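You operate a simulated robot arm through the tools that you are given. There is no shell and no other tool. Be economical: measure what you need, move in short steps, check, and stop when the job is done.

The job below is to be done with a simulated robot arm. You get a single attempt, and the scene is never put back.

## Task
Iron the creases out of the teal napkin at the heat on its label.
Fine: switch the outlet on, set the dial, wait for the green lamp; keep the iron moving; it ends on its rest with the outlet switch off. The other napkins stay creased. Set down upright: steam iron. What is to be rubbed or washed off counts as gone when no trace of it is left.
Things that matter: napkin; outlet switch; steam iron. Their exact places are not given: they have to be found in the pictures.

The check looks at the end state, three seconds after you hand in, the way a careful person would. Anything else that was tipped, shoved, dropped, spilled or broken makes it a failure. Flat cloth is picked up by pressing the open fingertips on it (5 to 10 N) and closing them slowly along it; thin cloth reads only 2 to 8 mm in the jaws.

## Robot
A 7-joint arm with a two-finger parallel gripper on a trunk, on a base that drives. Base frame: it is fixed to the floor where the robot stands at the start and does not move with it; the origin is under the middle of the robot, x ahead of it, y to its left, z up. Lengths are in mm, angles in degrees, forces in N, time in s.
With the tool pointing down near the work surface it reaches from about 420 to 900 mm from the robot's upright axis, wherever it stands. Its first joint turns from -115.0 to 115.0 degrees. Places, roughly: outlet switch [700, 0, 800]. Payload 3.91 kg.
The TCP is the grasp point between the finger pads, 30 mm short of the fingertips. In the tool frame z runs along the fingers and y along their closing line. Largest opening 110 mm; finger width 20, thickness 10; the body of the gripper, 48 by 112 mm, starts 55 mm behind the TCP.
Orientation is told as [roll, pitch, yaw] about the base's x, y, z axes, in that order, counted from this pose: with the fingers straight down and closing along the base's y, the tool's x points along the base's -x, its y along +y and its z along -z.

## Interface
- The arm moves only by the tool drive_tool. Its argument "deltas" is a list of rows, each a list of 7 numbers: the turn, a rotation vector about the tool's x, y, z in units of 5 degrees (1.0 is 5 degrees), then the shift along the tool's x, y, z in units of 30 mm (1.0 is 30 mm), then the opening, from 0 (shut) to 1 (fully open). In form: [[ax, ay, az, x, y, z, fingers], ...]. A call has 1 to 8 rows; each row shifts and turns the commanded pose from where the row before left it, along the tool's axes as they then stand. A call with a number of a shift or a turn outside -1 to 1 is refused whole. Each row takes 0.2 s and may step no farther than 50 mm and 8.6 degrees from the row before; otherwise, or with a gripper value out of range, the whole call is refused. Where a pose cannot be reached the arm comes as near as it can. A force on the tool above 40 N (or 10 N above the force at the start of the call, whichever is more), or a blocked arm, ends the call early, and 0.2 s more pass. Each finger travels about 153 mm/s and halts on what it meets, pressing with about 33 N; the grip force reading is that of the motor and also rises with nothing between the fingers. The clock runs only during rows and for 0.2 s after the last one: add rows that do not move to give the fingers time. It gives the time, the measured TCP pose, the force on the tool (base axes), the opening and the grip force at its end, in the units of the frame above (readings bear some noise), with the torque about the TCP (base axes, N m) and any sound that the robot's microphone picked up, and new pictures: "show" is both (left out), scene, wrist or none.
- Cameras (640 x 400 px; columns grow to the right, rows downward): "scene" is now at [229.4, 223.2, 1199.6]; the picture's right is [0.21, -0.98, 0.00], its down [-0.09, -0.02, -1.00] and it looks along [0.97, 0.21, -0.09] (base axes); focal length 214 px, centre (320, 200). "wrist" rides on the gripper at [72, 17, -103] in the tool frame; the picture's right is [-0.23, 0.97, 0.00], its down [-0.76, -0.18, -0.62] and it looks along [-0.61, -0.14, 0.78] (tool axes); focal length 222 px, centre (320, 200).
- slide_trunk(by): slides the trunk up (or, below 0, down) by that many mm; the arm and the scene camera ride with it, the base frame stays. It gives what a move gives, with no picture.
- roll_base(legs): drives the robot by 1 to 6 legs, each [ahead, left, turn to the left] in mm, mm and degrees, along the robot's own axes; the way and the turn of a leg run together, so that a leg with both is an arc; at most 1500 mm and 180 degrees a leg. The arm and the cameras ride along, it lands a little off, and it stops where it bumps. It gives what a move gives, and a new picture of the scene camera.
- head_to(pan, tilt): turns the head with the scene camera to pan (to the left, within 80 degrees either way) and tilt (down, from -29 to 69), counted from straight ahead of the robot. It gives what a move gives, and a new picture of the scene camera.
- locate(camera, pixels): for up to 12 pixels [column, row] of the newest picture of that camera ("zoom" is the newest enlarged one), the place [x, y, z] in the base frame of the surface seen there, good to about 2 mm. No time passes.
- enlarge(camera, box): a new picture of the part [left, top, right, bottom] of that camera's present view, enlarged. No time passes.
- hand_in(): hands the job in; it is judged then, once.

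Go step by step. Measure first, check grasps and placings, and put right what went wrong. The budget is 80 turns and 260 pictures, counting those below and the enlarged ones. Unless the task says otherwise, let go and move clear before handing in, and close with one line.

The tools are called after "Call:" by a JSON object that holds its "fn" and its "kwargs". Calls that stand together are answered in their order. drive_tool: Moves the arm, as the interface text tells. Its arguments: {"type":"object","properties":{"deltas":{"type":"array","items":{"type":"array","items":{"type":"number"}}},"show":{"type":"string","enum":["both","scene","wrist","none"]}},"required":["deltas"]} The other tools are called the same way: slide_trunk (by) slides the trunk up or down; roll_base (legs) drives the base; head_to (pan, tilt) turns the head that bears the scene camera; locate (camera, pixels) gives the place of the surface under pixels of a picture; enlarge (camera, box) takes an enlarged picture of a part of a camera's view; hand_in () hands the job in.

At the start:

```text
time: 0.0
tool_pos: [463.1, 129.6, 1259.4]
orientation: [0.0, 0.0, -0.1]
force: [0.2, -0.4, -0.6]
ft_torque: [-0.04, -0.01, 0.01]
gripper_width: 110.1
grasp_force: 0.0
trunk travel left (down, up): [-490.0, 500.0]
robot x, y, heading: [-1.3, 2.3, 0.1]
head pan, tilt: [12.0, 5.3]
```

scene: 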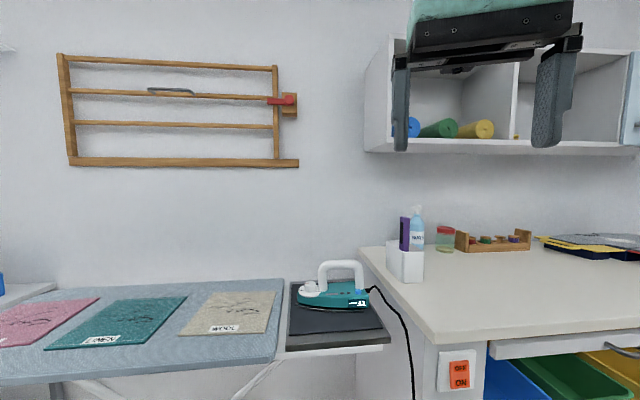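
wrist: 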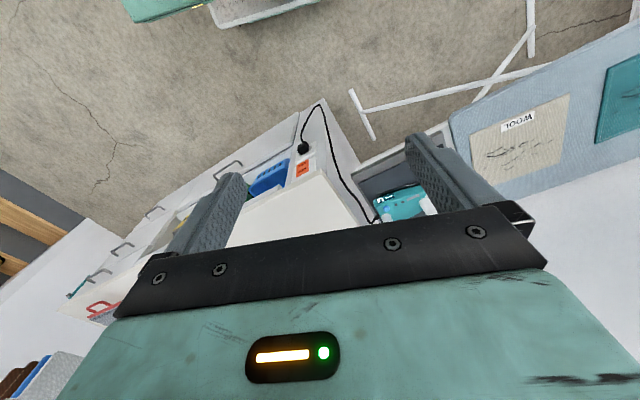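

The scene shows the teal napkin around (118,322), the iron on its rest around (335,290), and the outlet switch around (460,375). I'll enlarge each and locate points on them.

Call:
{"fn": "enlarge", "kwargs": {"camera": "scene", "box": [270, 240, 400, 360]}}

Call:
{"fn": "enlarge", "kwargs": {"camera": "scene", "box": [0, 270, 290, 400]}}

Call:
{"fn": "enlarge", "kwargs": {"camera": "scene", "box": [420, 330, 500, 400]}}

Call:
{"fn": "locate", "kwargs": {"camera": "scene", "pixels": [[100, 340], [100, 299], [45, 347], [186, 296], [150, 345], [120, 318], [300, 285], [340, 264], [360, 304], [460, 367], [460, 381], [310, 330]]}}

```text
3.33 times, centred on (335, 300) of scene
```

zoom: 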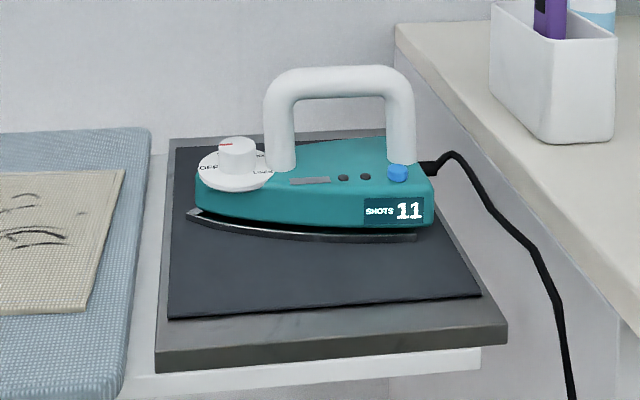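

```text
2.21 times, centred on (145, 335) of scene
```

zoom: 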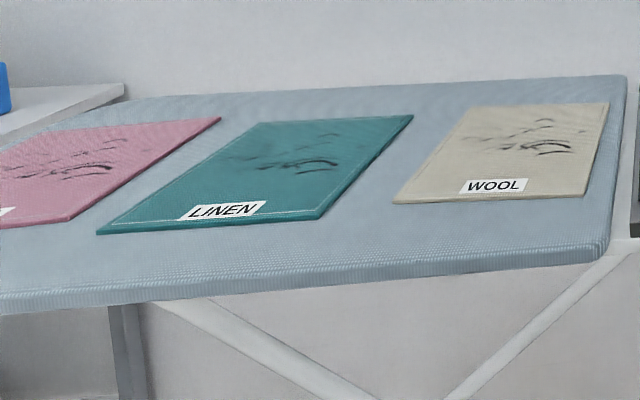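

```text
5.71 times, centred on (460, 365) of scene
```

zoom: 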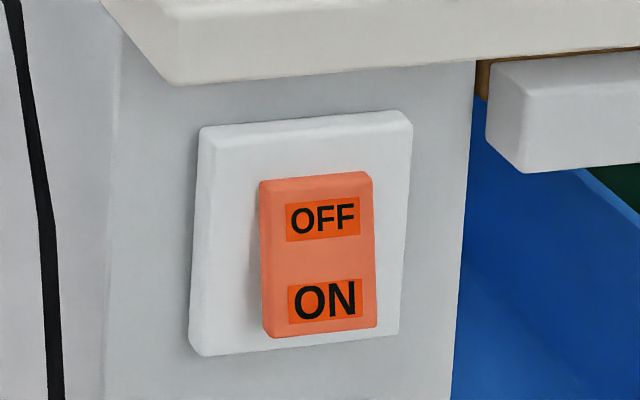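

```text
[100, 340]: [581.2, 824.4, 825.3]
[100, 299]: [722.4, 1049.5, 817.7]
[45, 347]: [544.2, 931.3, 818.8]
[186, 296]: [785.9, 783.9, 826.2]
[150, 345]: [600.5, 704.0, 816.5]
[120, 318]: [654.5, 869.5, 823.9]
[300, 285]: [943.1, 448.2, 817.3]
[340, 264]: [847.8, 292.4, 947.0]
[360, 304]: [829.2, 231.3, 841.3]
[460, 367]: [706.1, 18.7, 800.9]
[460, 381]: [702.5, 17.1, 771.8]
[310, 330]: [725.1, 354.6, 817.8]
```

The rocker's ON half at (460,381) sticks out further than OFF, so it is off. LINEN is on the teal napkin. I'll close the fingers and tip the tool forward so I can press the switch.

Call:
{"fn": "drive_tool", "kwargs": {"deltas": [[0, -1, 0, 0, 0, 0, 0], [0, -1, 0, 0, 0, 0, 0], [0, -1, 0, 0, 0, 0, 0], [0, -1, 0, 0, 0, 0, 0], [0, -1, 0, 0, 0, 0, 0], [0, -1, 0, 0, 0, 0, 0], [0, -1, 0, 0, 0, 0, 0], [0, -1, 0, 0, 0, 0, 0]], "show": "none"}}

Call:
{"fn": "drive_tool", "kwargs": {"deltas": [[0, -1, 0, 0, 0, 0, 0], [0, -1, 0, 0, 0, 0, 0], [0, -1, 0, 0, 0, 0, 0], [0, -1, 0, 0, 0, 0, 0], [0, -1, 0, 0, 0, 0, 0], [0, -1, 0, 0, 0, 0, 0], [0, -1, 0, 0, 0, 0, 0], [0, -1, 0, 0, 0, 0, 0]], "show": "both"}}

```text
time: 1.8
tool_pos: [463.7, 131.7, 1259.2]
orientation: [-0.1, -40.0, 0.0]
force: [0.3, -0.3, -0.1]
ft_torque: [0.01, 0.01, 0.01]
gripper_width: 0.0
grasp_force: 32.6
trunk travel left (down, up): [-490.0, 500.0]
robot x, y, heading: [3.3, 2.3, 0.1]
head pan, tilt: [12.0, 5.3]
```

```text
time: 3.6
tool_pos: [465.6, 136.7, 1258.5]
orientation: [0.0, -80.1, -0.1]
force: [-1.3, -0.4, -0.9]
ft_torque: [0.0, 0.02, 0.02]
gripper_width: 0.0
grasp_force: 33.1
out of reach, approached as far as the arm can: row 6
trunk travel left (down, up): [-490.0, 500.0]
robot x, y, heading: [3.2, -0.1, 0.3]
head pan, tilt: [12.0, 5.3]
```

scene: 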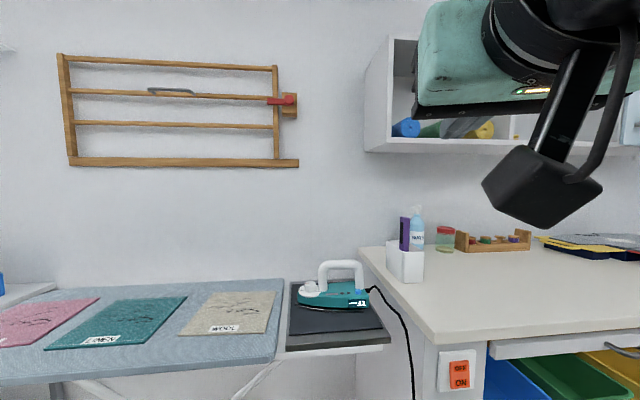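
wrist: 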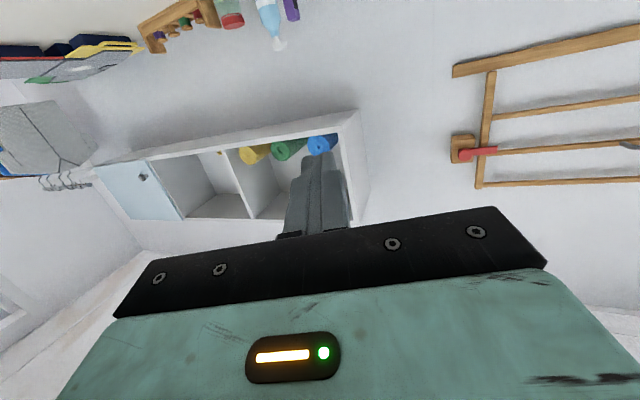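

The tool now points ahead, tilted 80° with fingers closed. I'll lower it with the arm, keeping x and shifting toward y≈18.

Call:
{"fn": "drive_tool", "kwargs": {"deltas": [[0, 0, 0, 1, -0.5, 0.17, 0], [0, 0, 0, 1, -0.5, 0.17, 0], [0, 0, 0, 1, -0.5, 0.17, 0], [0, 0, 0, 1, -0.5, 0.17, 0], [0, 0, 0, 1, -0.5, 0.17, 0], [0, 0, 0, 1, -0.5, 0.17, 0], [0, 0, 0, 1, -0.5, 0.17, 0], [0, 0, 0, 1, -0.5, 0.17, 0]], "show": "scene"}}

```text
time: 5.4
tool_pos: [474.7, 103.7, 1040.8]
orientation: [0.0, -79.9, -0.1]
force: [0.0, 0.6, 0.9]
ft_torque: [0.01, -0.01, -0.04]
gripper_width: 0.0
grasp_force: 33.0
out of reach, approached as far as the arm can: row 1, 2, 4, 7, 8
trunk travel left (down, up): [-490.0, 500.0]
robot x, y, heading: [3.3, -4.1, 0.4]
head pan, tilt: [12.0, 5.3]
```

scene: 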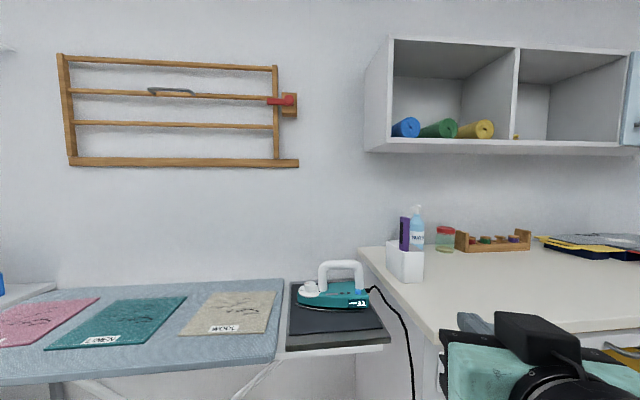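

The arm can't go further right this close in. I'll reach out ahead while shifting right, staying clear of the desk front at x≈690.

Call:
{"fn": "drive_tool", "kwargs": {"deltas": [[0, 0, 0, -0.17, -0.6, 0.9, 0], [0, 0, 0, 0, -0.6, 0.9, 0], [0, 0, 0, 0.4, -0.6, 0.7, 0], [0, 0, 0, 0.5, -0.6, 0.3, 0], [0, 0, 0, 1, -0.5, 0.17, 0], [0, 0, 0, 1, -0.2, 0.17, 0]], "show": "none"}}

```text
time: 6.8
tool_pos: [599.0, 72.7, 984.8]
orientation: [0.2, -80.0, -0.3]
force: [-0.8, 0.4, 0.6]
ft_torque: [0.0, 0.0, 0.04]
gripper_width: 0.0
grasp_force: 33.0
out of reach, approached as far as the arm can: row 1, 2, 3, 4, 5, 6
trunk travel left (down, up): [-490.0, 500.0]
robot x, y, heading: [2.1, 1.3, -0.0]
head pan, tilt: [12.0, 5.3]
```

The arm is at a limit in y and z with this pose. I'll make up the rest with the base (−54 mm left) and the trunk (−212).

Call:
{"fn": "roll_base", "kwargs": {"legs": [[0, -55, 0]]}}

Call:
{"fn": "slide_trunk", "kwargs": {"by": -212}}

Call:
{"fn": "head_to", "kwargs": {"pan": -8, "tilt": 25}}

```text
time: 7.8
tool_pos: [597.9, 17.2, 986.9]
orientation: [0.0, -79.9, 0.1]
force: [0.3, -0.5, 0.1]
ft_torque: [0.01, 0.02, 0.04]
gripper_width: 0.0
grasp_force: 33.0
trunk travel left (down, up): [-490.0, 500.0]
robot x, y, heading: [1.0, -53.2, -0.0]
head pan, tilt: [12.0, 5.3]
```

scene: 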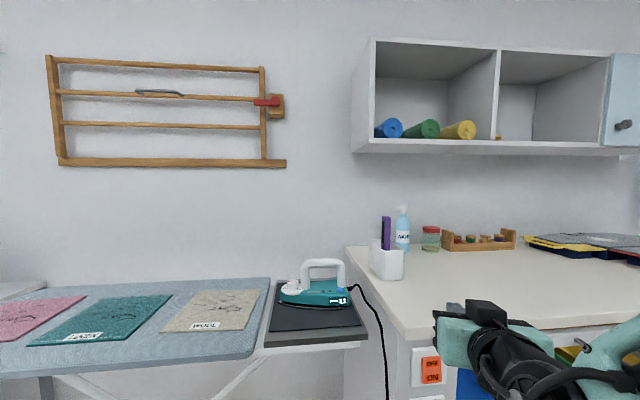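

```text
time: 10.0
tool_pos: [598.4, 17.8, 773.5]
orientation: [0.0, -79.9, -0.1]
force: [0.4, 0.0, 0.6]
ft_torque: [0.03, -0.02, -0.04]
gripper_width: 0.0
grasp_force: 32.8
trunk travel left (down, up): [-278.0, 712.0]
robot x, y, heading: [2.7, -56.7, -0.1]
head pan, tilt: [12.0, 5.3]
```

```text
time: 10.8
tool_pos: [598.4, 17.9, 774.0]
orientation: [0.0, -80.0, 0.0]
force: [-0.8, 0.4, -0.3]
ft_torque: [0.02, 0.03, -0.05]
gripper_width: 0.0
grasp_force: 33.0
trunk travel left (down, up): [-278.0, 712.0]
robot x, y, heading: [2.0, -55.8, -0.1]
head pan, tilt: [-8.0, 25.0]
```

scene: 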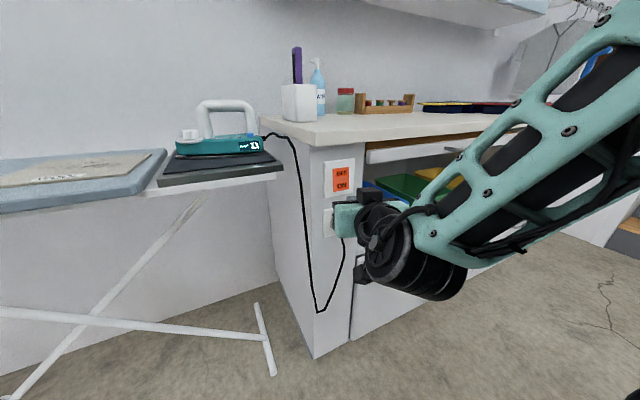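

Call:
{"fn": "enlarge", "kwargs": {"camera": "scene", "box": [300, 140, 390, 220]}}

Call:
{"fn": "locate", "kwargs": {"camera": "scene", "pixels": [[341, 173], [342, 186], [335, 186], [349, 186], [341, 164], [328, 220], [346, 210]]}}

```text
5.00 times, centred on (345, 180) of scene
```

zoom: 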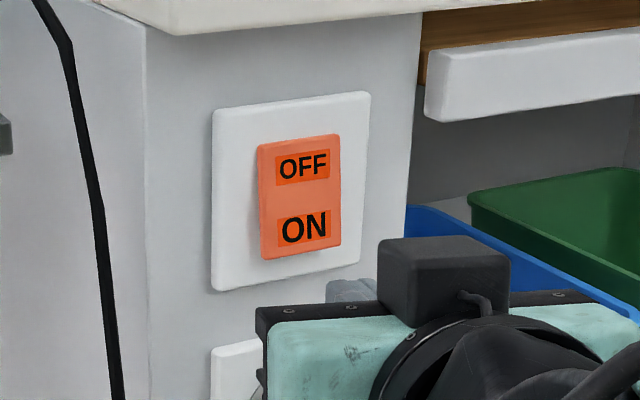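

```text
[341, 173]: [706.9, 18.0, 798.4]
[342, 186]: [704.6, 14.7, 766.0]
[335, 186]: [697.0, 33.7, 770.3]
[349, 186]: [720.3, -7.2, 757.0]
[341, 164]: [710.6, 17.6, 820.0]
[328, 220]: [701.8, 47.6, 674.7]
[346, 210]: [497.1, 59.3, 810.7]
```

The fingertip is at about (628,18,769), in line with ON at (704,16,770). I'll push ahead along base x in small steps.

Call:
{"fn": "drive_tool", "kwargs": {"deltas": [[0, 0, 0, -0.14, 0, 0.8, 0], [0, 0, 0, -0.14, 0, 0.8, 0], [0, 0, 0, -0.12, 0, 0.66, 0], [0, 0, 0, 0, 0, 0.15, 0], [0, 0, 0, 0, 0, 0.15, 0]], "show": "scene"}}

Call:
{"fn": "enlarge", "kwargs": {"camera": "scene", "box": [300, 140, 390, 220]}}

```text
time: 12.1
tool_pos: [674.3, 17.6, 773.7]
orientation: [-0.2, -80.0, 0.2]
force: [-40.1, -7.5, 4.5]
ft_torque: [0.04, -0.29, 0.16]
gripper_width: 0.0
grasp_force: 33.1
trunk travel left (down, up): [-278.0, 712.0]
robot x, y, heading: [3.7, -52.4, -0.0]
head pan, tilt: [-8.0, 25.0]
heard: click
```

scene: 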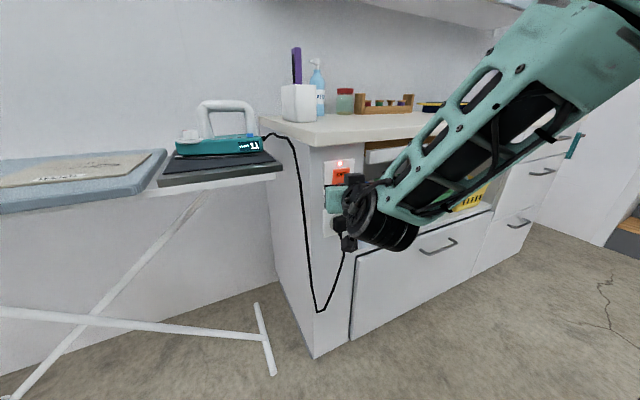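

```text
5.00 times, centred on (345, 180) of scene
```

zoom: 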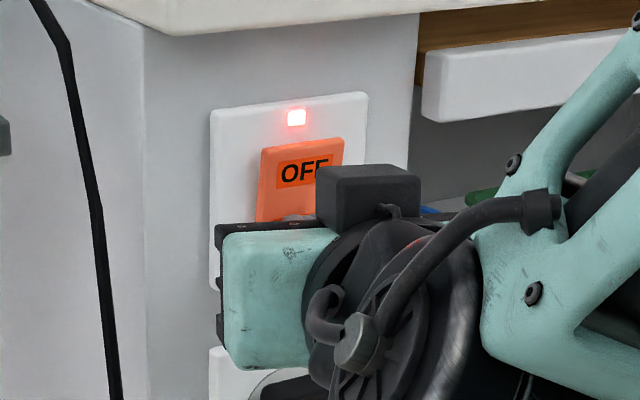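

There was a click and the outlet's red lamp is lit, so it's on. I'll back away, raise the trunk and turn the tool down again.

Call:
{"fn": "drive_tool", "kwargs": {"deltas": [[0, 0, 0, 0.14, 0, -0.8, 0], [0, 0, 0, 0.14, 0, -0.8, 0], [0, 0, 0, 0.14, 0, -0.8, 0], [0, 0, 0, 0.14, 0, -0.8, 0], [0, 0, 0, 0.14, 0, -0.8, 0]], "show": "none"}}

Call:
{"fn": "slide_trunk", "kwargs": {"by": 300}}

Call:
{"fn": "drive_tool", "kwargs": {"deltas": [[0, 1, 0, 0, 0, 0, 0.5], [0, 1, 0, 0, 0, 0, 0.5], [0, 1, 0, 0, 0, 0, 0.5], [0, 1, 0, 0, 0, 0, 0.5], [0, 1, 0, 0, 0, 0, 0.5], [0, 1, 0, 0, 0, 0, 0.5], [0, 1, 0, 0, 0, 0, 0.5], [0, 1, 0, 0, 0, 0, 0.5]], "show": "none"}}

Call:
{"fn": "drive_tool", "kwargs": {"deltas": [[0, 1, 0, 0, 0, 0, 0.5], [0, 1, 0, 0, 0, 0, 0.5], [0, 1, 0, 0, 0, 0, 0.5], [0, 1, 0, 0, 0, 0, 0.5], [0, 1, 0, 0, 0, 0, 0.5], [0, 1, 0, 0, 0, 0, 0.5], [0, 1, 0, 0, 0, 0, 0.5], [0, 1, 0, 0, 0, 0, 0.5]], "show": "scene"}}

```text
time: 13.2
tool_pos: [569.3, 35.4, 781.9]
orientation: [-0.1, -79.9, 0.1]
force: [0.9, 0.2, -0.7]
ft_torque: [0.0, -0.03, 0.02]
gripper_width: 0.0
grasp_force: 32.8
out of reach, approached as far as the arm can: row 4, 5
trunk travel left (down, up): [-278.0, 712.0]
robot x, y, heading: [2.6, -55.9, -0.0]
head pan, tilt: [-8.0, 25.0]
```

```text
time: 16.2
tool_pos: [567.8, 36.6, 1082.3]
orientation: [-0.1, -79.9, 0.1]
force: [0.2, 0.7, -0.7]
ft_torque: [0.0, -0.01, 0.01]
gripper_width: 0.1
grasp_force: 32.9
trunk travel left (down, up): [-578.0, 412.0]
robot x, y, heading: [0.2, -54.7, 0.0]
head pan, tilt: [-8.0, 25.0]
```

```text
time: 18.1
tool_pos: [569.5, 35.3, 1083.0]
orientation: [0.0, -39.9, -0.2]
force: [-1.1, -0.2, -0.1]
ft_torque: [0.0, -0.01, 0.02]
gripper_width: 55.1
grasp_force: 0.1
trunk travel left (down, up): [-578.0, 412.0]
robot x, y, heading: [-2.1, -51.2, -0.2]
head pan, tilt: [-8.0, 25.0]
```

```text
time: 19.9
tool_pos: [569.0, 35.7, 1083.6]
orientation: [0.0, 0.2, -0.1]
force: [0.4, 0.2, -0.3]
ft_torque: [0.0, 0.02, 0.01]
gripper_width: 55.2
grasp_force: 0.0
trunk travel left (down, up): [-578.0, 412.0]
robot x, y, heading: [0.2, -55.3, 0.1]
head pan, tilt: [-8.0, 25.0]
```

scene: 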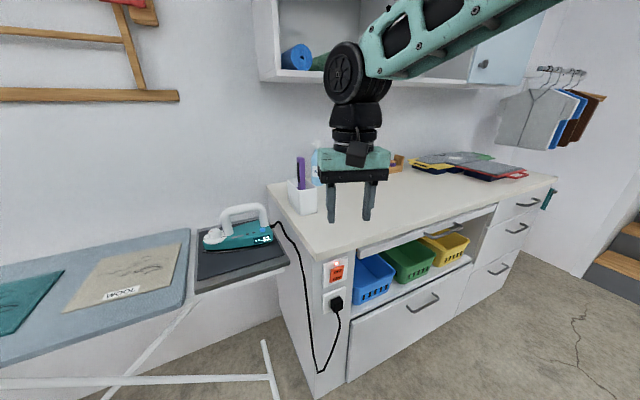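

All clear. I'll drive left about 575 mm and ahead 50 mm so the iron and the napkin are both in reach, then look.

Call:
{"fn": "roll_base", "kwargs": {"legs": [[0, 575, 0], [50, 0, 0]]}}

Call:
{"fn": "head_to", "kwargs": {"pan": 0, "tilt": 40}}

```text
time: 23.6
tool_pos: [618.5, 605.5, 1082.4]
orientation: [0.1, 0.1, -0.2]
force: [0.2, -0.7, 0.1]
ft_torque: [0.02, 0.01, 0.0]
gripper_width: 54.9
grasp_force: 0.1
trunk travel left (down, up): [-578.0, 412.0]
robot x, y, heading: [50.1, 515.0, 0.0]
head pan, tilt: [-8.0, 25.0]
```

scene: 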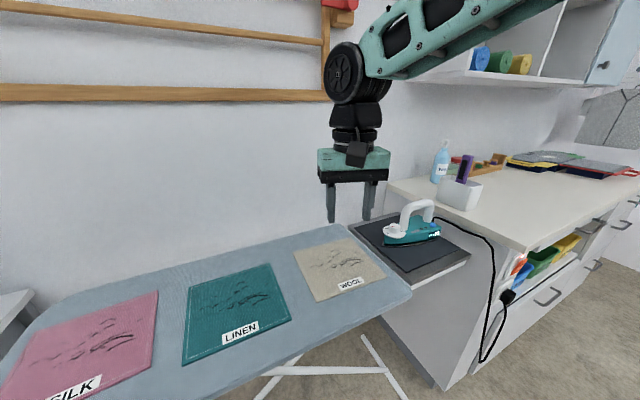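

```text
time: 24.4
tool_pos: [619.7, 605.3, 1081.6]
orientation: [0.1, 0.0, -0.2]
force: [-0.5, 0.1, 0.7]
ft_torque: [-0.02, 0.0, 0.01]
gripper_width: 55.1
grasp_force: 0.2
trunk travel left (down, up): [-578.0, 412.0]
robot x, y, heading: [50.1, 513.3, 0.3]
head pan, tilt: [0.0, 40.0]
```

scene: 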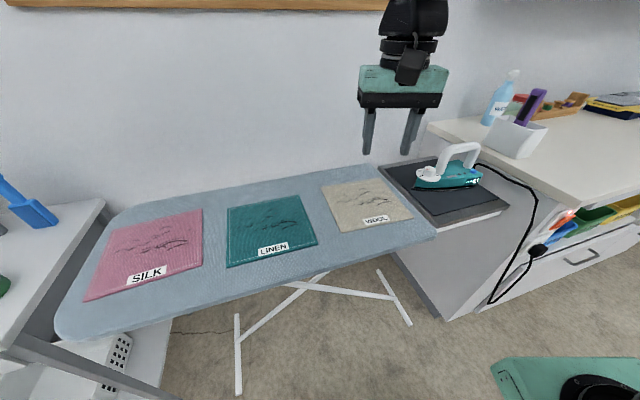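

I have a good overview now. I'll enlarge the iron and napkin and measure them.

Call:
{"fn": "enlarge", "kwargs": {"camera": "scene", "box": [215, 180, 335, 280]}}

Call:
{"fn": "locate", "kwargs": {"camera": "scene", "pixels": [[227, 208], [299, 195], [316, 243], [227, 266], [260, 232], [238, 225], [282, 225], [274, 247], [266, 207], [336, 200]]}}

Call:
{"fn": "enlarge", "kwargs": {"camera": "scene", "box": [400, 130, 500, 205]}}

Call:
{"fn": "locate", "kwargs": {"camera": "zoom", "pixels": [[185, 250], [160, 235], [250, 150], [400, 85], [330, 90], [490, 100], [510, 270], [470, 310], [500, 300], [110, 280], [120, 310], [350, 270]]}}

```text
4.00 times, centred on (275, 230) of scene
```

zoom: 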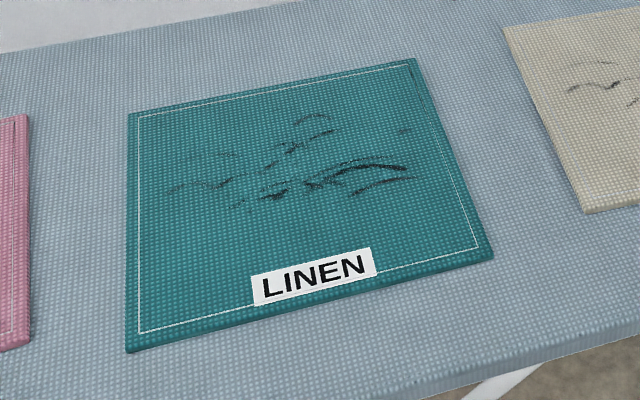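

```text
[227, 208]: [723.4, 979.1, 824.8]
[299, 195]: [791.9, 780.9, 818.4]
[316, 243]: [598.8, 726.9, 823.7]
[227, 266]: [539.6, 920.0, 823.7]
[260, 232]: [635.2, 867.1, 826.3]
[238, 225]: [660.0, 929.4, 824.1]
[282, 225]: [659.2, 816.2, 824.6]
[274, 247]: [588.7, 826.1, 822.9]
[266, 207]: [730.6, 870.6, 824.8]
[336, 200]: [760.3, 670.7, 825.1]
```

```text
5.33 times, centred on (450, 168) of scene
```

zoom: 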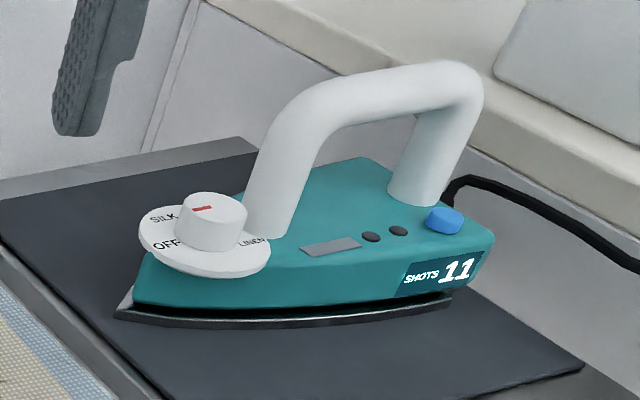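

```text
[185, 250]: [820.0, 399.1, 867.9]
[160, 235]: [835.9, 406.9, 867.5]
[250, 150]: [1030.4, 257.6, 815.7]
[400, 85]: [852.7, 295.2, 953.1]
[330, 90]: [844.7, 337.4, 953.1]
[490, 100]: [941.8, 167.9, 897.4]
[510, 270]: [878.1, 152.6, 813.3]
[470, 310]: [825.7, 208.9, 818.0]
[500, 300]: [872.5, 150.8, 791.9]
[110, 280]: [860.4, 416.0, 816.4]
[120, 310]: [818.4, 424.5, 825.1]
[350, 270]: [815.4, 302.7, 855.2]
```

The iron's tip points to +y (820,424), the handle top is at about (850,310,953), and the dial is near (838,385) with the LINEN mark by the handle. I'll bring the wrist camera over the dial to read it.

Call:
{"fn": "drive_tool", "kwargs": {"deltas": [[0, 0, 0, -0.41, -1, 0, 0.5], [0, 0, 0, -0.41, -1, 0, 0.5], [0, 0, 0, -0.41, -1, 0, 0.5], [0, 0, 0, -0.41, -1, 0, 0.5], [0, 0, 0, -0.41, -1, 0, 0.5], [0, 0, 0, -0.41, -1, 0, 0.5]], "show": "wrist"}}

```text
time: 25.8
tool_pos: [691.2, 424.0, 1084.6]
orientation: [0.0, 0.1, -0.2]
force: [-0.6, -0.6, -0.3]
ft_torque: [-0.03, 0.0, 0.0]
gripper_width: 55.1
grasp_force: 0.0
trunk travel left (down, up): [-578.0, 412.0]
robot x, y, heading: [50.0, 516.5, -0.1]
head pan, tilt: [0.0, 40.0]
```

wrist: 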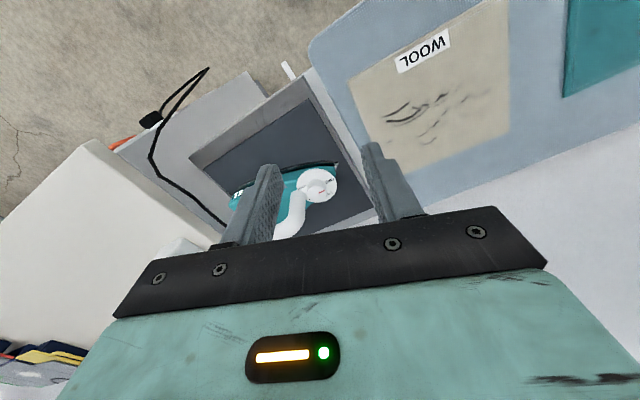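

The dial is visible at (318,187). I'll enlarge it and measure.

Call:
{"fn": "enlarge", "kwargs": {"camera": "wrist", "box": [270, 150, 366, 210]}}

Call:
{"fn": "locate", "kwargs": {"camera": "zoom", "pixels": [[300, 200], [330, 200], [360, 200], [320, 130], [320, 250], [250, 210], [440, 200], [330, 280]]}}

```text
6.67 times, centred on (318, 180) of wrist
```

zoom: 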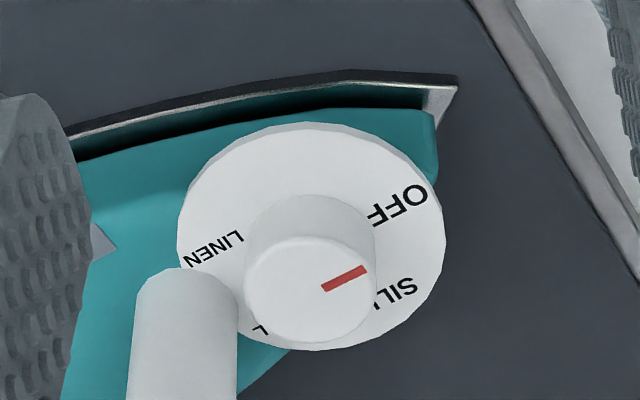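

```text
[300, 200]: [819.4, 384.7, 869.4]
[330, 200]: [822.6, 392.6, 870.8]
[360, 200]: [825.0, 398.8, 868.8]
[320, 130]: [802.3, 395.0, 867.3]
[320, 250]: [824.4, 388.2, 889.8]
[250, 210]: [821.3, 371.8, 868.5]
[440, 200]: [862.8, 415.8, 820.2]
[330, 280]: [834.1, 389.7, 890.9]
```

The pointer is on OFF. Clockwise from above come SILK, WOOL and LINEN, with LINEN pointing at the handle, about −200° of turn. The knob centre is about (836,386), its top at z 890. I'll move above it with yaw −33 and half-open fingers.

Call:
{"fn": "drive_tool", "kwargs": {"deltas": [[0, 0, 0, -0.97, -0.25, 0, 0.5], [0, 0, 0, -0.97, -0.25, 0, 0.5], [0, 0, 0, -0.97, -0.25, 0, 0.5], [0, 0, 0, -0.97, -0.25, 0, 0.5], [0, 0, 0, -0.97, -0.25, 0, 0.5], [0, 0, 0.94, 0, 0, 0, 0.5], [0, 0, 0.94, 0, 0, 0, 0.5], [0, 0, 0.94, 0, 0, 0, 0.5]], "show": "none"}}

Call:
{"fn": "drive_tool", "kwargs": {"deltas": [[0, 0, 0.94, 0, 0, 0, 0.5], [0, 0, 0.94, 0, 0, 0, 0.5], [0, 0, 0.94, 0, 0, 0, 0.5], [0, 0, 0.94, 0, 0, 0, 0.5], [0, 0, 0, 0, 0, 0.9, 0.5], [0, 0, 0, 0, 0, 0.9, 0.5], [0, 0, 0, 0, 0, 0.9, 0.5]], "show": "both"}}

```text
time: 27.6
tool_pos: [837.6, 387.9, 1082.1]
orientation: [0.0, 0.1, -14.5]
force: [0.2, 0.1, -0.5]
ft_torque: [0.0, -0.03, -0.02]
gripper_width: 54.9
grasp_force: 0.2
trunk travel left (down, up): [-578.0, 412.0]
robot x, y, heading: [50.1, 521.2, 0.1]
head pan, tilt: [0.0, 40.0]
```

```text
time: 29.2
tool_pos: [837.6, 386.3, 1000.6]
orientation: [0.0, 0.0, -33.1]
force: [0.2, 0.1, 0.3]
ft_torque: [-0.01, 0.02, 0.01]
gripper_width: 55.1
grasp_force: 0.0
trunk travel left (down, up): [-578.0, 412.0]
robot x, y, heading: [47.9, 514.5, -0.0]
head pan, tilt: [0.0, 40.0]
```

scene: 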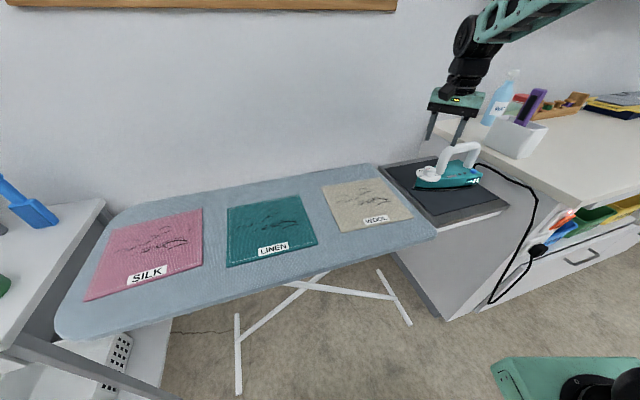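
wrist: 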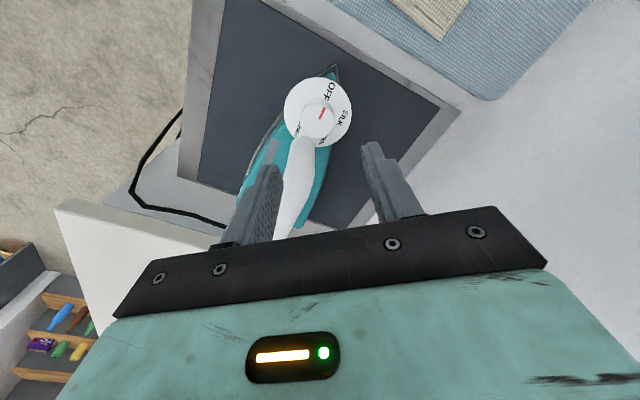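

Call:
{"fn": "enlarge", "kwargs": {"camera": "wrist", "box": [270, 60, 366, 150]}}

Call:
{"fn": "locate", "kwargs": {"camera": "wrist", "pixels": [[316, 118], [300, 118], [332, 118], [317, 104], [317, 134], [300, 160], [291, 200]]}}

```text
4.44 times, centred on (318, 105) of wrist
```

zoom: 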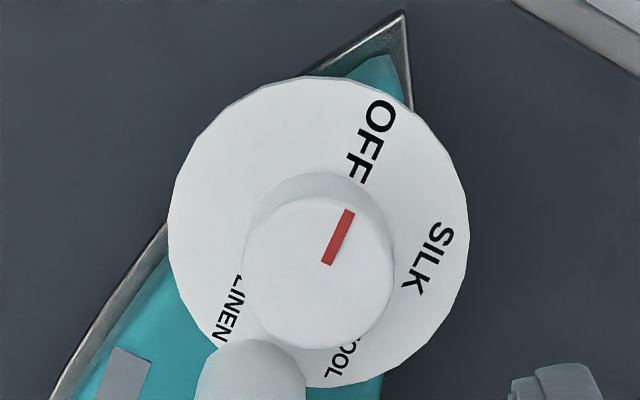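

```text
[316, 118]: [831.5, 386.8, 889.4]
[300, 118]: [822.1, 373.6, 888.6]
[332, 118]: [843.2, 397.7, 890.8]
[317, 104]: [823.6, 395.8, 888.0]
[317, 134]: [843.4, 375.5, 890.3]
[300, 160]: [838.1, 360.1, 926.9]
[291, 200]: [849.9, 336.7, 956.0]
```

Refined knob centre: (835,386), top at z 890, with the handle post close by at (838,360). I'll turn to yaw −45, narrow to 42 mm and descend so the tips straddle the knob.

Call:
{"fn": "drive_tool", "kwargs": {"deltas": [[0, 0, 0.8, 0, 0, 0, 0.38], [0, 0, 0.8, 0, 0, 0, 0.38], [0, 0, 0.8, 0.06, -0.06, 0, 0.38], [0, 0, 0, 0, 0, 0.9, 0.38], [0, 0, 0, 0, 0, 0.9, 0.38], [0, 0, 0, 0, 0, 0.9, 0.38], [0, 0, 0, 0, 0, 0.47, 0.38]], "show": "wrist"}}

Call:
{"fn": "enlarge", "kwargs": {"camera": "scene", "box": [400, 100, 500, 205]}}

```text
time: 30.8
tool_pos: [833.4, 387.5, 905.7]
orientation: [-0.1, 0.0, -45.1]
force: [-0.1, -0.3, -1.1]
ft_torque: [-0.01, -0.01, 0.01]
gripper_width: 41.7
grasp_force: 0.1
trunk travel left (down, up): [-578.0, 412.0]
robot x, y, heading: [48.8, 513.8, -0.1]
head pan, tilt: [0.0, 40.0]
```

wrist: 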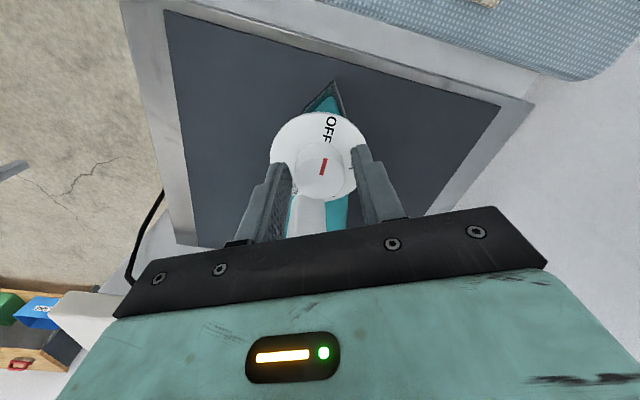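

```text
3.81 times, centred on (450, 152) of scene
```

zoom: 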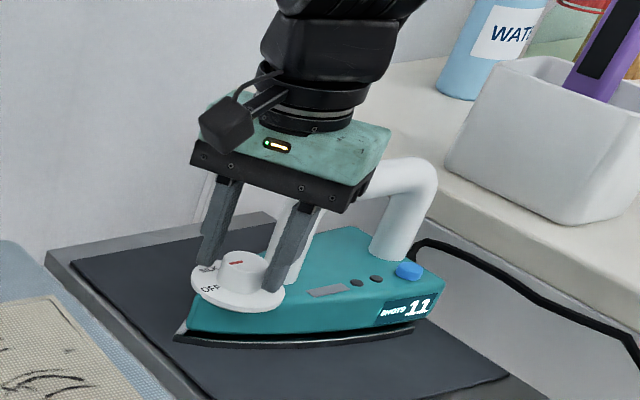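

The fingers straddle the knob cleanly. I'll close on it and start turning clockwise.

Call:
{"fn": "drive_tool", "kwargs": {"deltas": [[0, 0, 0, 0, 0, 0, 0.28], [0, 0, 0, 0, 0, 0, 0.2], [0, 0, 0, 0, 0, 0, 0.2], [0, 0, 1, 0, 0, 0, 0.2], [0, 0, 1, 0, 0, 0, 0.2]], "show": "wrist"}}

Call:
{"fn": "enlarge", "kwargs": {"camera": "wrist", "box": [260, 90, 380, 210]}}

```text
time: 32.0
tool_pos: [834.4, 387.0, 905.0]
orientation: [-0.1, 0.2, -55.1]
force: [-3.4, 1.4, -0.6]
ft_torque: [0.16, 0.01, -0.01]
gripper_width: 32.6
grasp_force: 33.0
trunk travel left (down, up): [-578.0, 412.0]
robot x, y, heading: [49.0, 513.7, -0.3]
head pan, tilt: [0.0, 40.0]
```

wrist: 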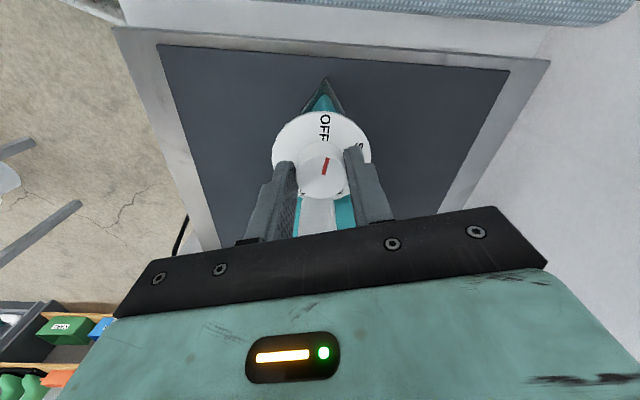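

```text
3.33 times, centred on (320, 150) of wrist
```

zoom: 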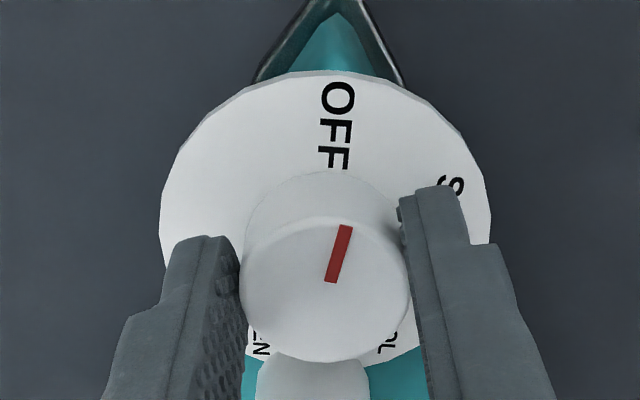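

The knob follows (the pointer moved clockwise relative to OFF) and the iron stays put. I'll turn another 60°.

Call:
{"fn": "drive_tool", "kwargs": {"deltas": [[0, 0, 1, 0, 0, 0, 0.2], [0, 0, 1, 0, 0, 0, 0.2], [0, 0, 1, 0, 0, 0, 0.2], [0, 0, 1, 0, 0, 0, 0.2], [0, 0, 1, 0, 0, 0, 0.2], [0, 0, 1, 0, 0, 0, 0.2]], "show": "none"}}

Call:
{"fn": "drive_tool", "kwargs": {"deltas": [[0, 0, 1, 0, 0, 0, 0.2], [0, 0, 1, 0, 0, 0, 0.2], [0, 0, 1, 0, 0, 0, 0.2], [0, 0, 1, 0, 0, 0, 0.2], [0, 0, 1, 0, 0, 0, 0.2], [0, 0, 1, 0, 0, 0, 0.2]], "show": "wrist"}}

Call:
{"fn": "enlarge", "kwargs": {"camera": "wrist", "box": [260, 90, 380, 210]}}

```text
time: 33.4
tool_pos: [834.6, 387.5, 906.3]
orientation: [-0.1, 0.0, -85.2]
force: [-0.8, 7.5, 1.5]
ft_torque: [0.6, -0.02, 0.04]
gripper_width: 32.7
grasp_force: 33.1
trunk travel left (down, up): [-578.0, 412.0]
robot x, y, heading: [50.1, 513.8, 0.1]
head pan, tilt: [0.0, 40.0]
```

```text
time: 34.8
tool_pos: [834.0, 386.2, 905.6]
orientation: [-0.1, 0.0, -115.3]
force: [5.2, 3.7, 1.3]
ft_torque: [0.29, -0.51, 0.05]
gripper_width: 32.7
grasp_force: 33.2
trunk travel left (down, up): [-578.0, 412.0]
robot x, y, heading: [48.7, 515.5, -0.2]
head pan, tilt: [0.0, 40.0]
```

wrist: 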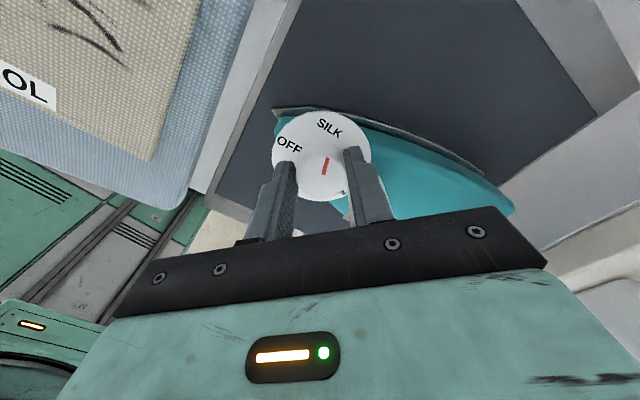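

```text
3.33 times, centred on (320, 150) of wrist
```

zoom: 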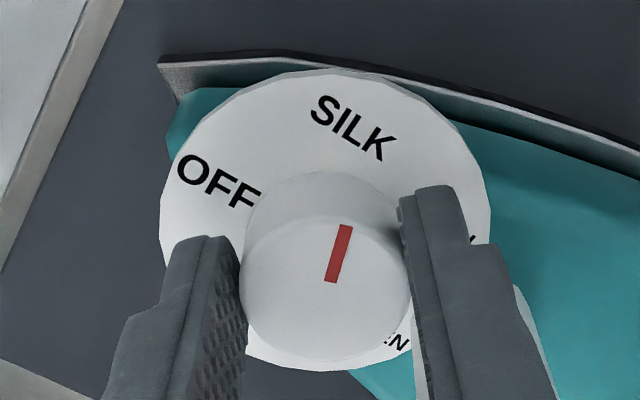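

SILK is now just left of the pointer, so steps are about 60°. I'll open, turn back 70° around the knob and re-grip.

Call:
{"fn": "drive_tool", "kwargs": {"deltas": [[0, 0, 0, 0, 0, 0, 0.38], [0, 0, 0, 0, 0, 0, 0.38], [0, 0, -1, 0, 0, 0, 0.38], [0, 0, -1, 0, 0, 0, 0.38], [0, 0, -1, 0, 0, 0, 0.38], [0, 0, -1, 0, 0, 0, 0.38], [0, 0, -1, 0, 0, 0, 0.38], [0, 0, -1, 0, 0, 0, 0.38]], "show": "none"}}

Call:
{"fn": "drive_tool", "kwargs": {"deltas": [[0, 0, -1, 0, 0, 0, 0.38], [0, 0, -1, 0, 0, 0, 0.38], [0, 0, -1, 0, 0, 0, 0.38], [0, 0, -1, 0, 0, 0, 0.38], [0, 0, -1, 0, 0, 0, 0.38], [0, 0, -1, 0, 0, 0, 0.38], [0, 0, -1, 0, 0, 0, 0.38], [0, 0, -1, 0, 0, 0, 0.38]], "show": "none"}}

Call:
{"fn": "drive_tool", "kwargs": {"deltas": [[0, 0, 0, 0, 0, 0, 0.28], [0, 0, 0, 0, 0, 0, 0.2], [0, 0, 0, 0, 0, 0, 0.2], [0, 0, 1, 0, 0, 0, 0.2], [0, 0, 1, 0, 0, 0, 0.2], [0, 0, 1, 0, 0, 0, 0.2], [0, 0, 1, 0, 0, 0, 0.2], [0, 0, 1, 0, 0, 0, 0.2]], "show": "none"}}

Call:
{"fn": "drive_tool", "kwargs": {"deltas": [[0, 0, 1, 0, 0, 0, 0.2], [0, 0, 1, 0, 0, 0, 0.2], [0, 0, 1, 0, 0, 0, 0.2], [0, 0, 1, 0, 0, 0, 0.2], [0, 0, 1, 0, 0, 0, 0.2], [0, 0, 1, 0, 0, 0, 0.2], [0, 0, 1, 0, 0, 0, 0.2], [0, 0, 1, 0, 0, 0, 0.2]], "show": "wrist"}}

Call:
{"fn": "enlarge", "kwargs": {"camera": "wrist", "box": [260, 90, 380, 210]}}

```text
time: 36.6
tool_pos: [834.9, 387.7, 905.8]
orientation: [0.0, 0.1, -85.0]
force: [-0.3, 0.3, -0.6]
ft_torque: [0.02, -0.01, 0.01]
gripper_width: 41.7
grasp_force: 0.0
trunk travel left (down, up): [-578.0, 412.0]
robot x, y, heading: [44.6, 512.8, -0.1]
head pan, tilt: [0.0, 40.0]
```

```text
time: 38.4
tool_pos: [833.2, 387.0, 905.2]
orientation: [-0.2, 0.1, -44.9]
force: [1.4, 0.4, 0.2]
ft_torque: [0.01, 0.0, -0.02]
gripper_width: 41.6
grasp_force: 0.0
trunk travel left (down, up): [-578.0, 412.0]
robot x, y, heading: [46.9, 515.7, 0.1]
head pan, tilt: [0.0, 40.0]
```

```text
time: 40.2
tool_pos: [835.6, 387.8, 905.7]
orientation: [-0.1, 0.0, -70.1]
force: [2.4, 0.1, 0.9]
ft_torque: [0.18, -0.04, 0.0]
gripper_width: 32.7
grasp_force: 32.9
trunk travel left (down, up): [-578.0, 412.0]
robot x, y, heading: [49.1, 513.7, -0.3]
head pan, tilt: [0.0, 40.0]
```

```text
time: 42.0
tool_pos: [835.8, 386.8, 906.0]
orientation: [-0.1, 0.1, -110.2]
force: [2.8, 0.2, 0.7]
ft_torque: [0.3, -0.2, 0.06]
gripper_width: 33.2
grasp_force: 33.1
trunk travel left (down, up): [-578.0, 412.0]
robot x, y, heading: [49.7, 515.7, -0.1]
head pan, tilt: [0.0, 40.0]
```

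wrist: 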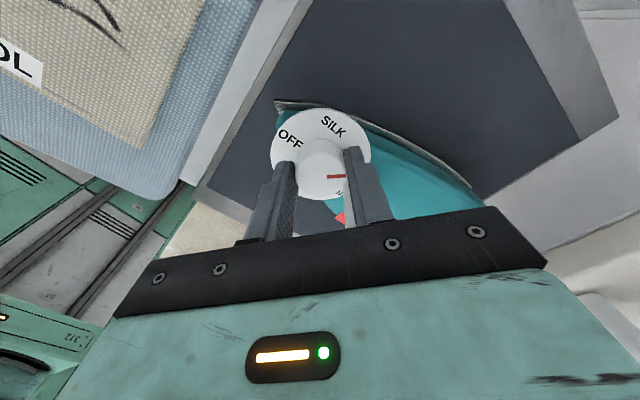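

```text
3.33 times, centred on (320, 150) of wrist
```

zoom: 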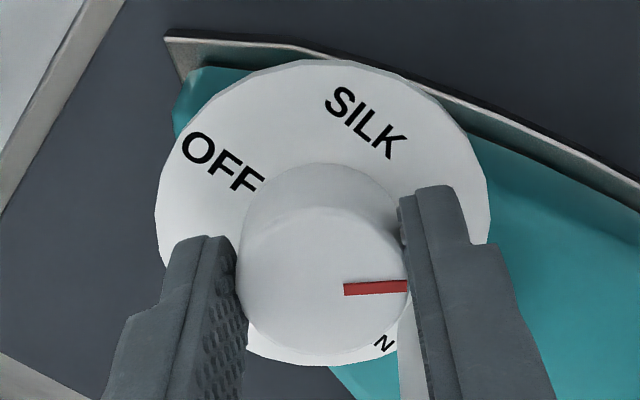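

The pointer is now about 135° from OFF. I'll release, lift and read the whole dial.

Call:
{"fn": "drive_tool", "kwargs": {"deltas": [[0, 0, 0, 0, 0, 0, 0.38], [0, 0, 0, 0, 0, 0, 0.38], [0, 0, -1, 0, 0, 0, 0.38], [0, 0, -1, 0, 0, 0, 0.38], [0, 0, -1, 0, 0, -1, 0.38], [0, 0, -1, 0, 0, -1, 0.38], [0, 0, -1, 0, 0, -1, 0.38], [0, 0, 0, 1, 0, 0, 0.38]], "show": "wrist"}}

Call:
{"fn": "enlarge", "kwargs": {"camera": "wrist", "box": [250, 50, 400, 200]}}

Call:
{"fn": "enlarge", "kwargs": {"camera": "scene", "box": [400, 130, 500, 205]}}

```text
time: 43.8
tool_pos: [834.3, 412.6, 996.5]
orientation: [-0.1, -0.1, -85.1]
force: [0.2, 0.6, -0.3]
ft_torque: [0.01, 0.03, 0.03]
gripper_width: 41.8
grasp_force: 0.1
trunk travel left (down, up): [-578.0, 412.0]
robot x, y, heading: [50.6, 512.6, -0.4]
head pan, tilt: [0.0, 40.0]
```

wrist: 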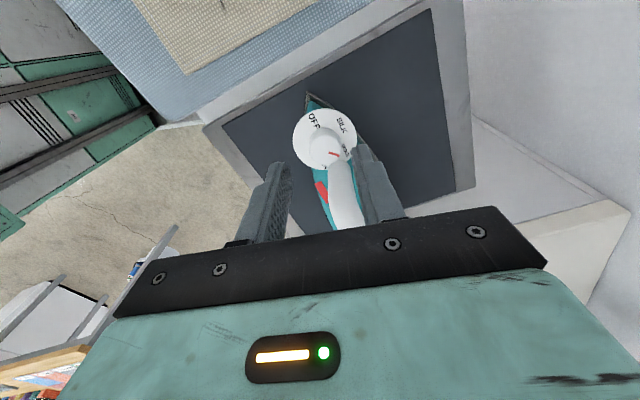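

```text
2.67 times, centred on (325, 125) of wrist
```

zoom: 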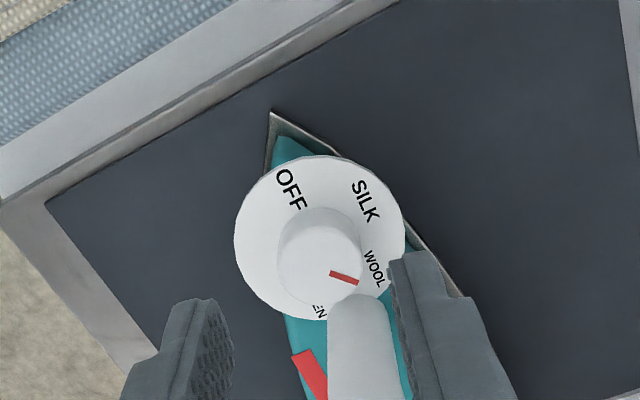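

```text
5.33 times, centred on (450, 168) of scene
```

zoom: 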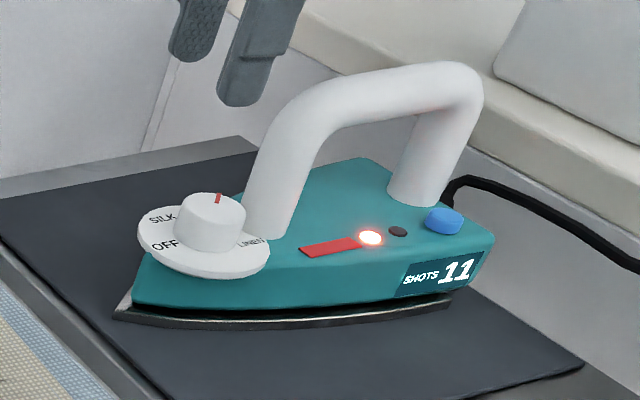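

The red lamp is lit, so it's heating. The pointer is about at WOOL (135° turned) and LINEN is another 65° on. I'll re-grip for the last turn.

Call:
{"fn": "drive_tool", "kwargs": {"deltas": [[0, 0, -1, 0, 0, 0, 0.38], [0, 0, -1, 0, 0, 0, 0.38], [0, 0, -1, 0, 0, 0, 0.38], [0, 0, -1, 0, 0, 0, 0.38], [0, 0, -1, 0, 0, 0, 0.38], [0, 0, -1, 0, 0, 0, 0.38], [0, 0, -1, 0, 0, 0, 0.38], [0, 0, -1, -0.62, -0.58, 0, 0.38]], "show": "none"}}

Call:
{"fn": "drive_tool", "kwargs": {"deltas": [[0, 0, 0, 0, 0, 1, 0.38], [0, 0, 0, 0, 0, 1, 0.38], [0, 0, 0, 0, 0, 1, 0.38], [0, 0, 0, 0, 0, 0, 0.28], [0, 0, 0, 0, 0, 0, 0.2], [0, 0, 0, 0, 0, 0, 0.2], [0, 0, 1, 0, 0, 0, 0.2]], "show": "wrist"}}

```text
time: 45.6
tool_pos: [830.6, 393.7, 995.5]
orientation: [-0.1, 0.1, -45.0]
force: [-0.6, -0.2, -0.3]
ft_torque: [-0.02, 0.0, 0.0]
gripper_width: 41.7
grasp_force: 0.1
trunk travel left (down, up): [-578.0, 412.0]
robot x, y, heading: [46.3, 513.3, 0.1]
head pan, tilt: [0.0, 40.0]
```

```text
time: 47.2
tool_pos: [830.0, 392.6, 906.6]
orientation: [0.0, 0.0, -50.3]
force: [-1.8, -6.3, 1.4]
ft_torque: [-0.16, 0.2, -0.09]
gripper_width: 32.9
grasp_force: 33.3
trunk travel left (down, up): [-578.0, 412.0]
robot x, y, heading: [54.3, 516.8, 0.0]
head pan, tilt: [0.0, 40.0]
```

wrist: 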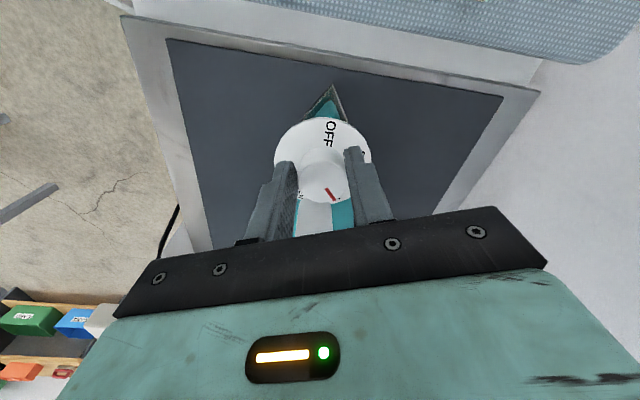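

I ended up 7 mm off along the pad width, so I'll re-centre before turning on.

Call:
{"fn": "drive_tool", "kwargs": {"deltas": [[0, 0, 0, 0, 0, 0, 0.38], [0, 0, 0, 0, 0, 0, 0.38], [0, 0, 0, -0.24, 0, 0, 0.38], [0, 0, 0, 0, 0, 0, 0.28], [0, 0, 0, 0, 0, 0, 0.2], [0, 0, 0, 0, 0, 0, 0.2], [0, 0, 1, 0, 0, 0, 0.2], [0, 0, 1, 0, 0, 0, 0.2]], "show": "none"}}

Call:
{"fn": "drive_tool", "kwargs": {"deltas": [[0, 0, 1, 0, 0, 0, 0.2], [0, 0, 1, 0, 0, 0, 0.2], [0, 0, 1, 0, 0, 0, 0.2], [0, 0, 1, 0, 0, 0, 0.2], [0, 0, 1, 0, 0, 0, 0.2], [0, 0, 1, 0, 0, 0, 0.2], [0, 0, 1, 0, 0, 0, 0.2], [0, 0, 1, 0, 0, 0, 0.2]], "show": "none"}}

Call:
{"fn": "drive_tool", "kwargs": {"deltas": [[0, 0, 1, 0, 0, 0, 0.2], [0, 0, 1, 0, 0, 0, 0.2]], "show": "wrist"}}

Call:
{"fn": "enlarge", "kwargs": {"camera": "wrist", "box": [260, 90, 380, 210]}}

Call:
{"fn": "enlarge", "kwargs": {"camera": "scene", "box": [400, 130, 500, 205]}}

```text
time: 49.0
tool_pos: [834.8, 386.7, 905.1]
orientation: [-0.2, 0.2, -60.2]
force: [-1.6, 4.0, -0.1]
ft_torque: [0.11, 0.0, 0.01]
gripper_width: 32.7
grasp_force: 33.9
trunk travel left (down, up): [-578.0, 412.0]
robot x, y, heading: [51.7, 514.6, 0.1]
head pan, tilt: [0.0, 40.0]
```

```text
time: 50.8
tool_pos: [835.6, 386.0, 903.9]
orientation: [0.0, -0.1, -100.2]
force: [2.0, 0.1, -0.3]
ft_torque: [0.09, -0.11, 0.01]
gripper_width: 32.8
grasp_force: 32.4
trunk travel left (down, up): [-578.0, 412.0]
robot x, y, heading: [53.3, 514.8, 0.1]
head pan, tilt: [0.0, 40.0]
```

```text
time: 51.4
tool_pos: [835.9, 385.8, 904.8]
orientation: [-0.2, -0.1, -110.2]
force: [1.6, 0.0, -0.4]
ft_torque: [-0.26, 0.06, -0.01]
gripper_width: 32.7
grasp_force: 32.7
trunk travel left (down, up): [-578.0, 412.0]
robot x, y, heading: [48.6, 513.7, -0.0]
head pan, tilt: [0.0, 40.0]
```

wrist: 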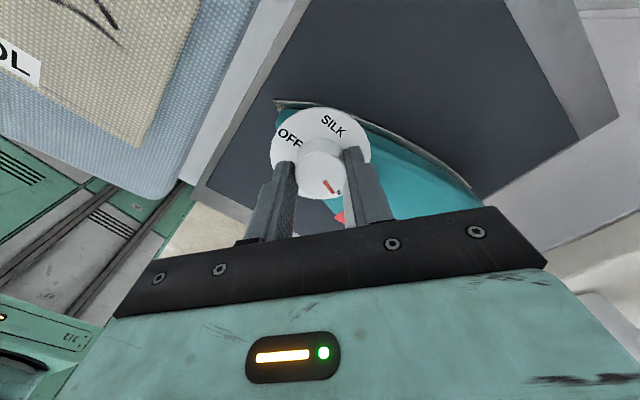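

```text
3.33 times, centred on (320, 150) of wrist
```

zoom: 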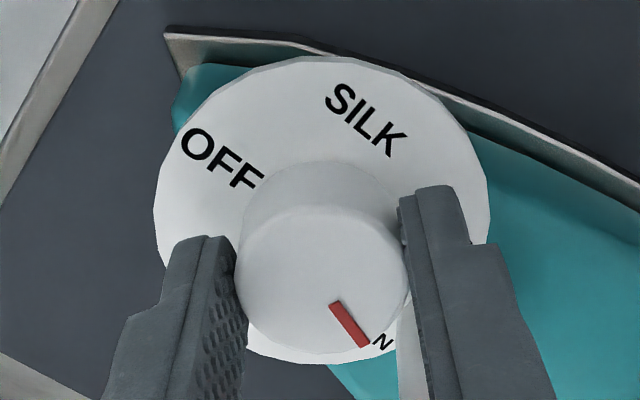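

```text
5.33 times, centred on (450, 168) of scene
```

zoom: 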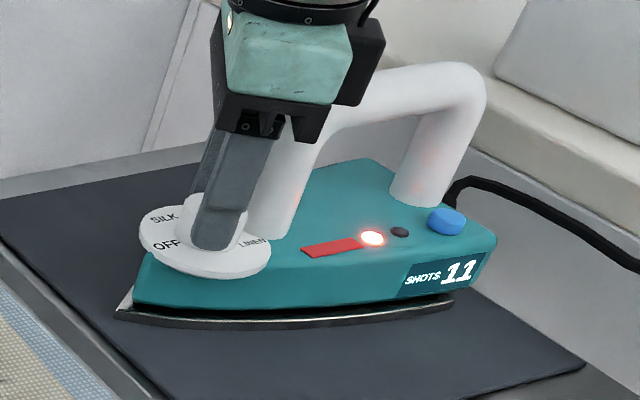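

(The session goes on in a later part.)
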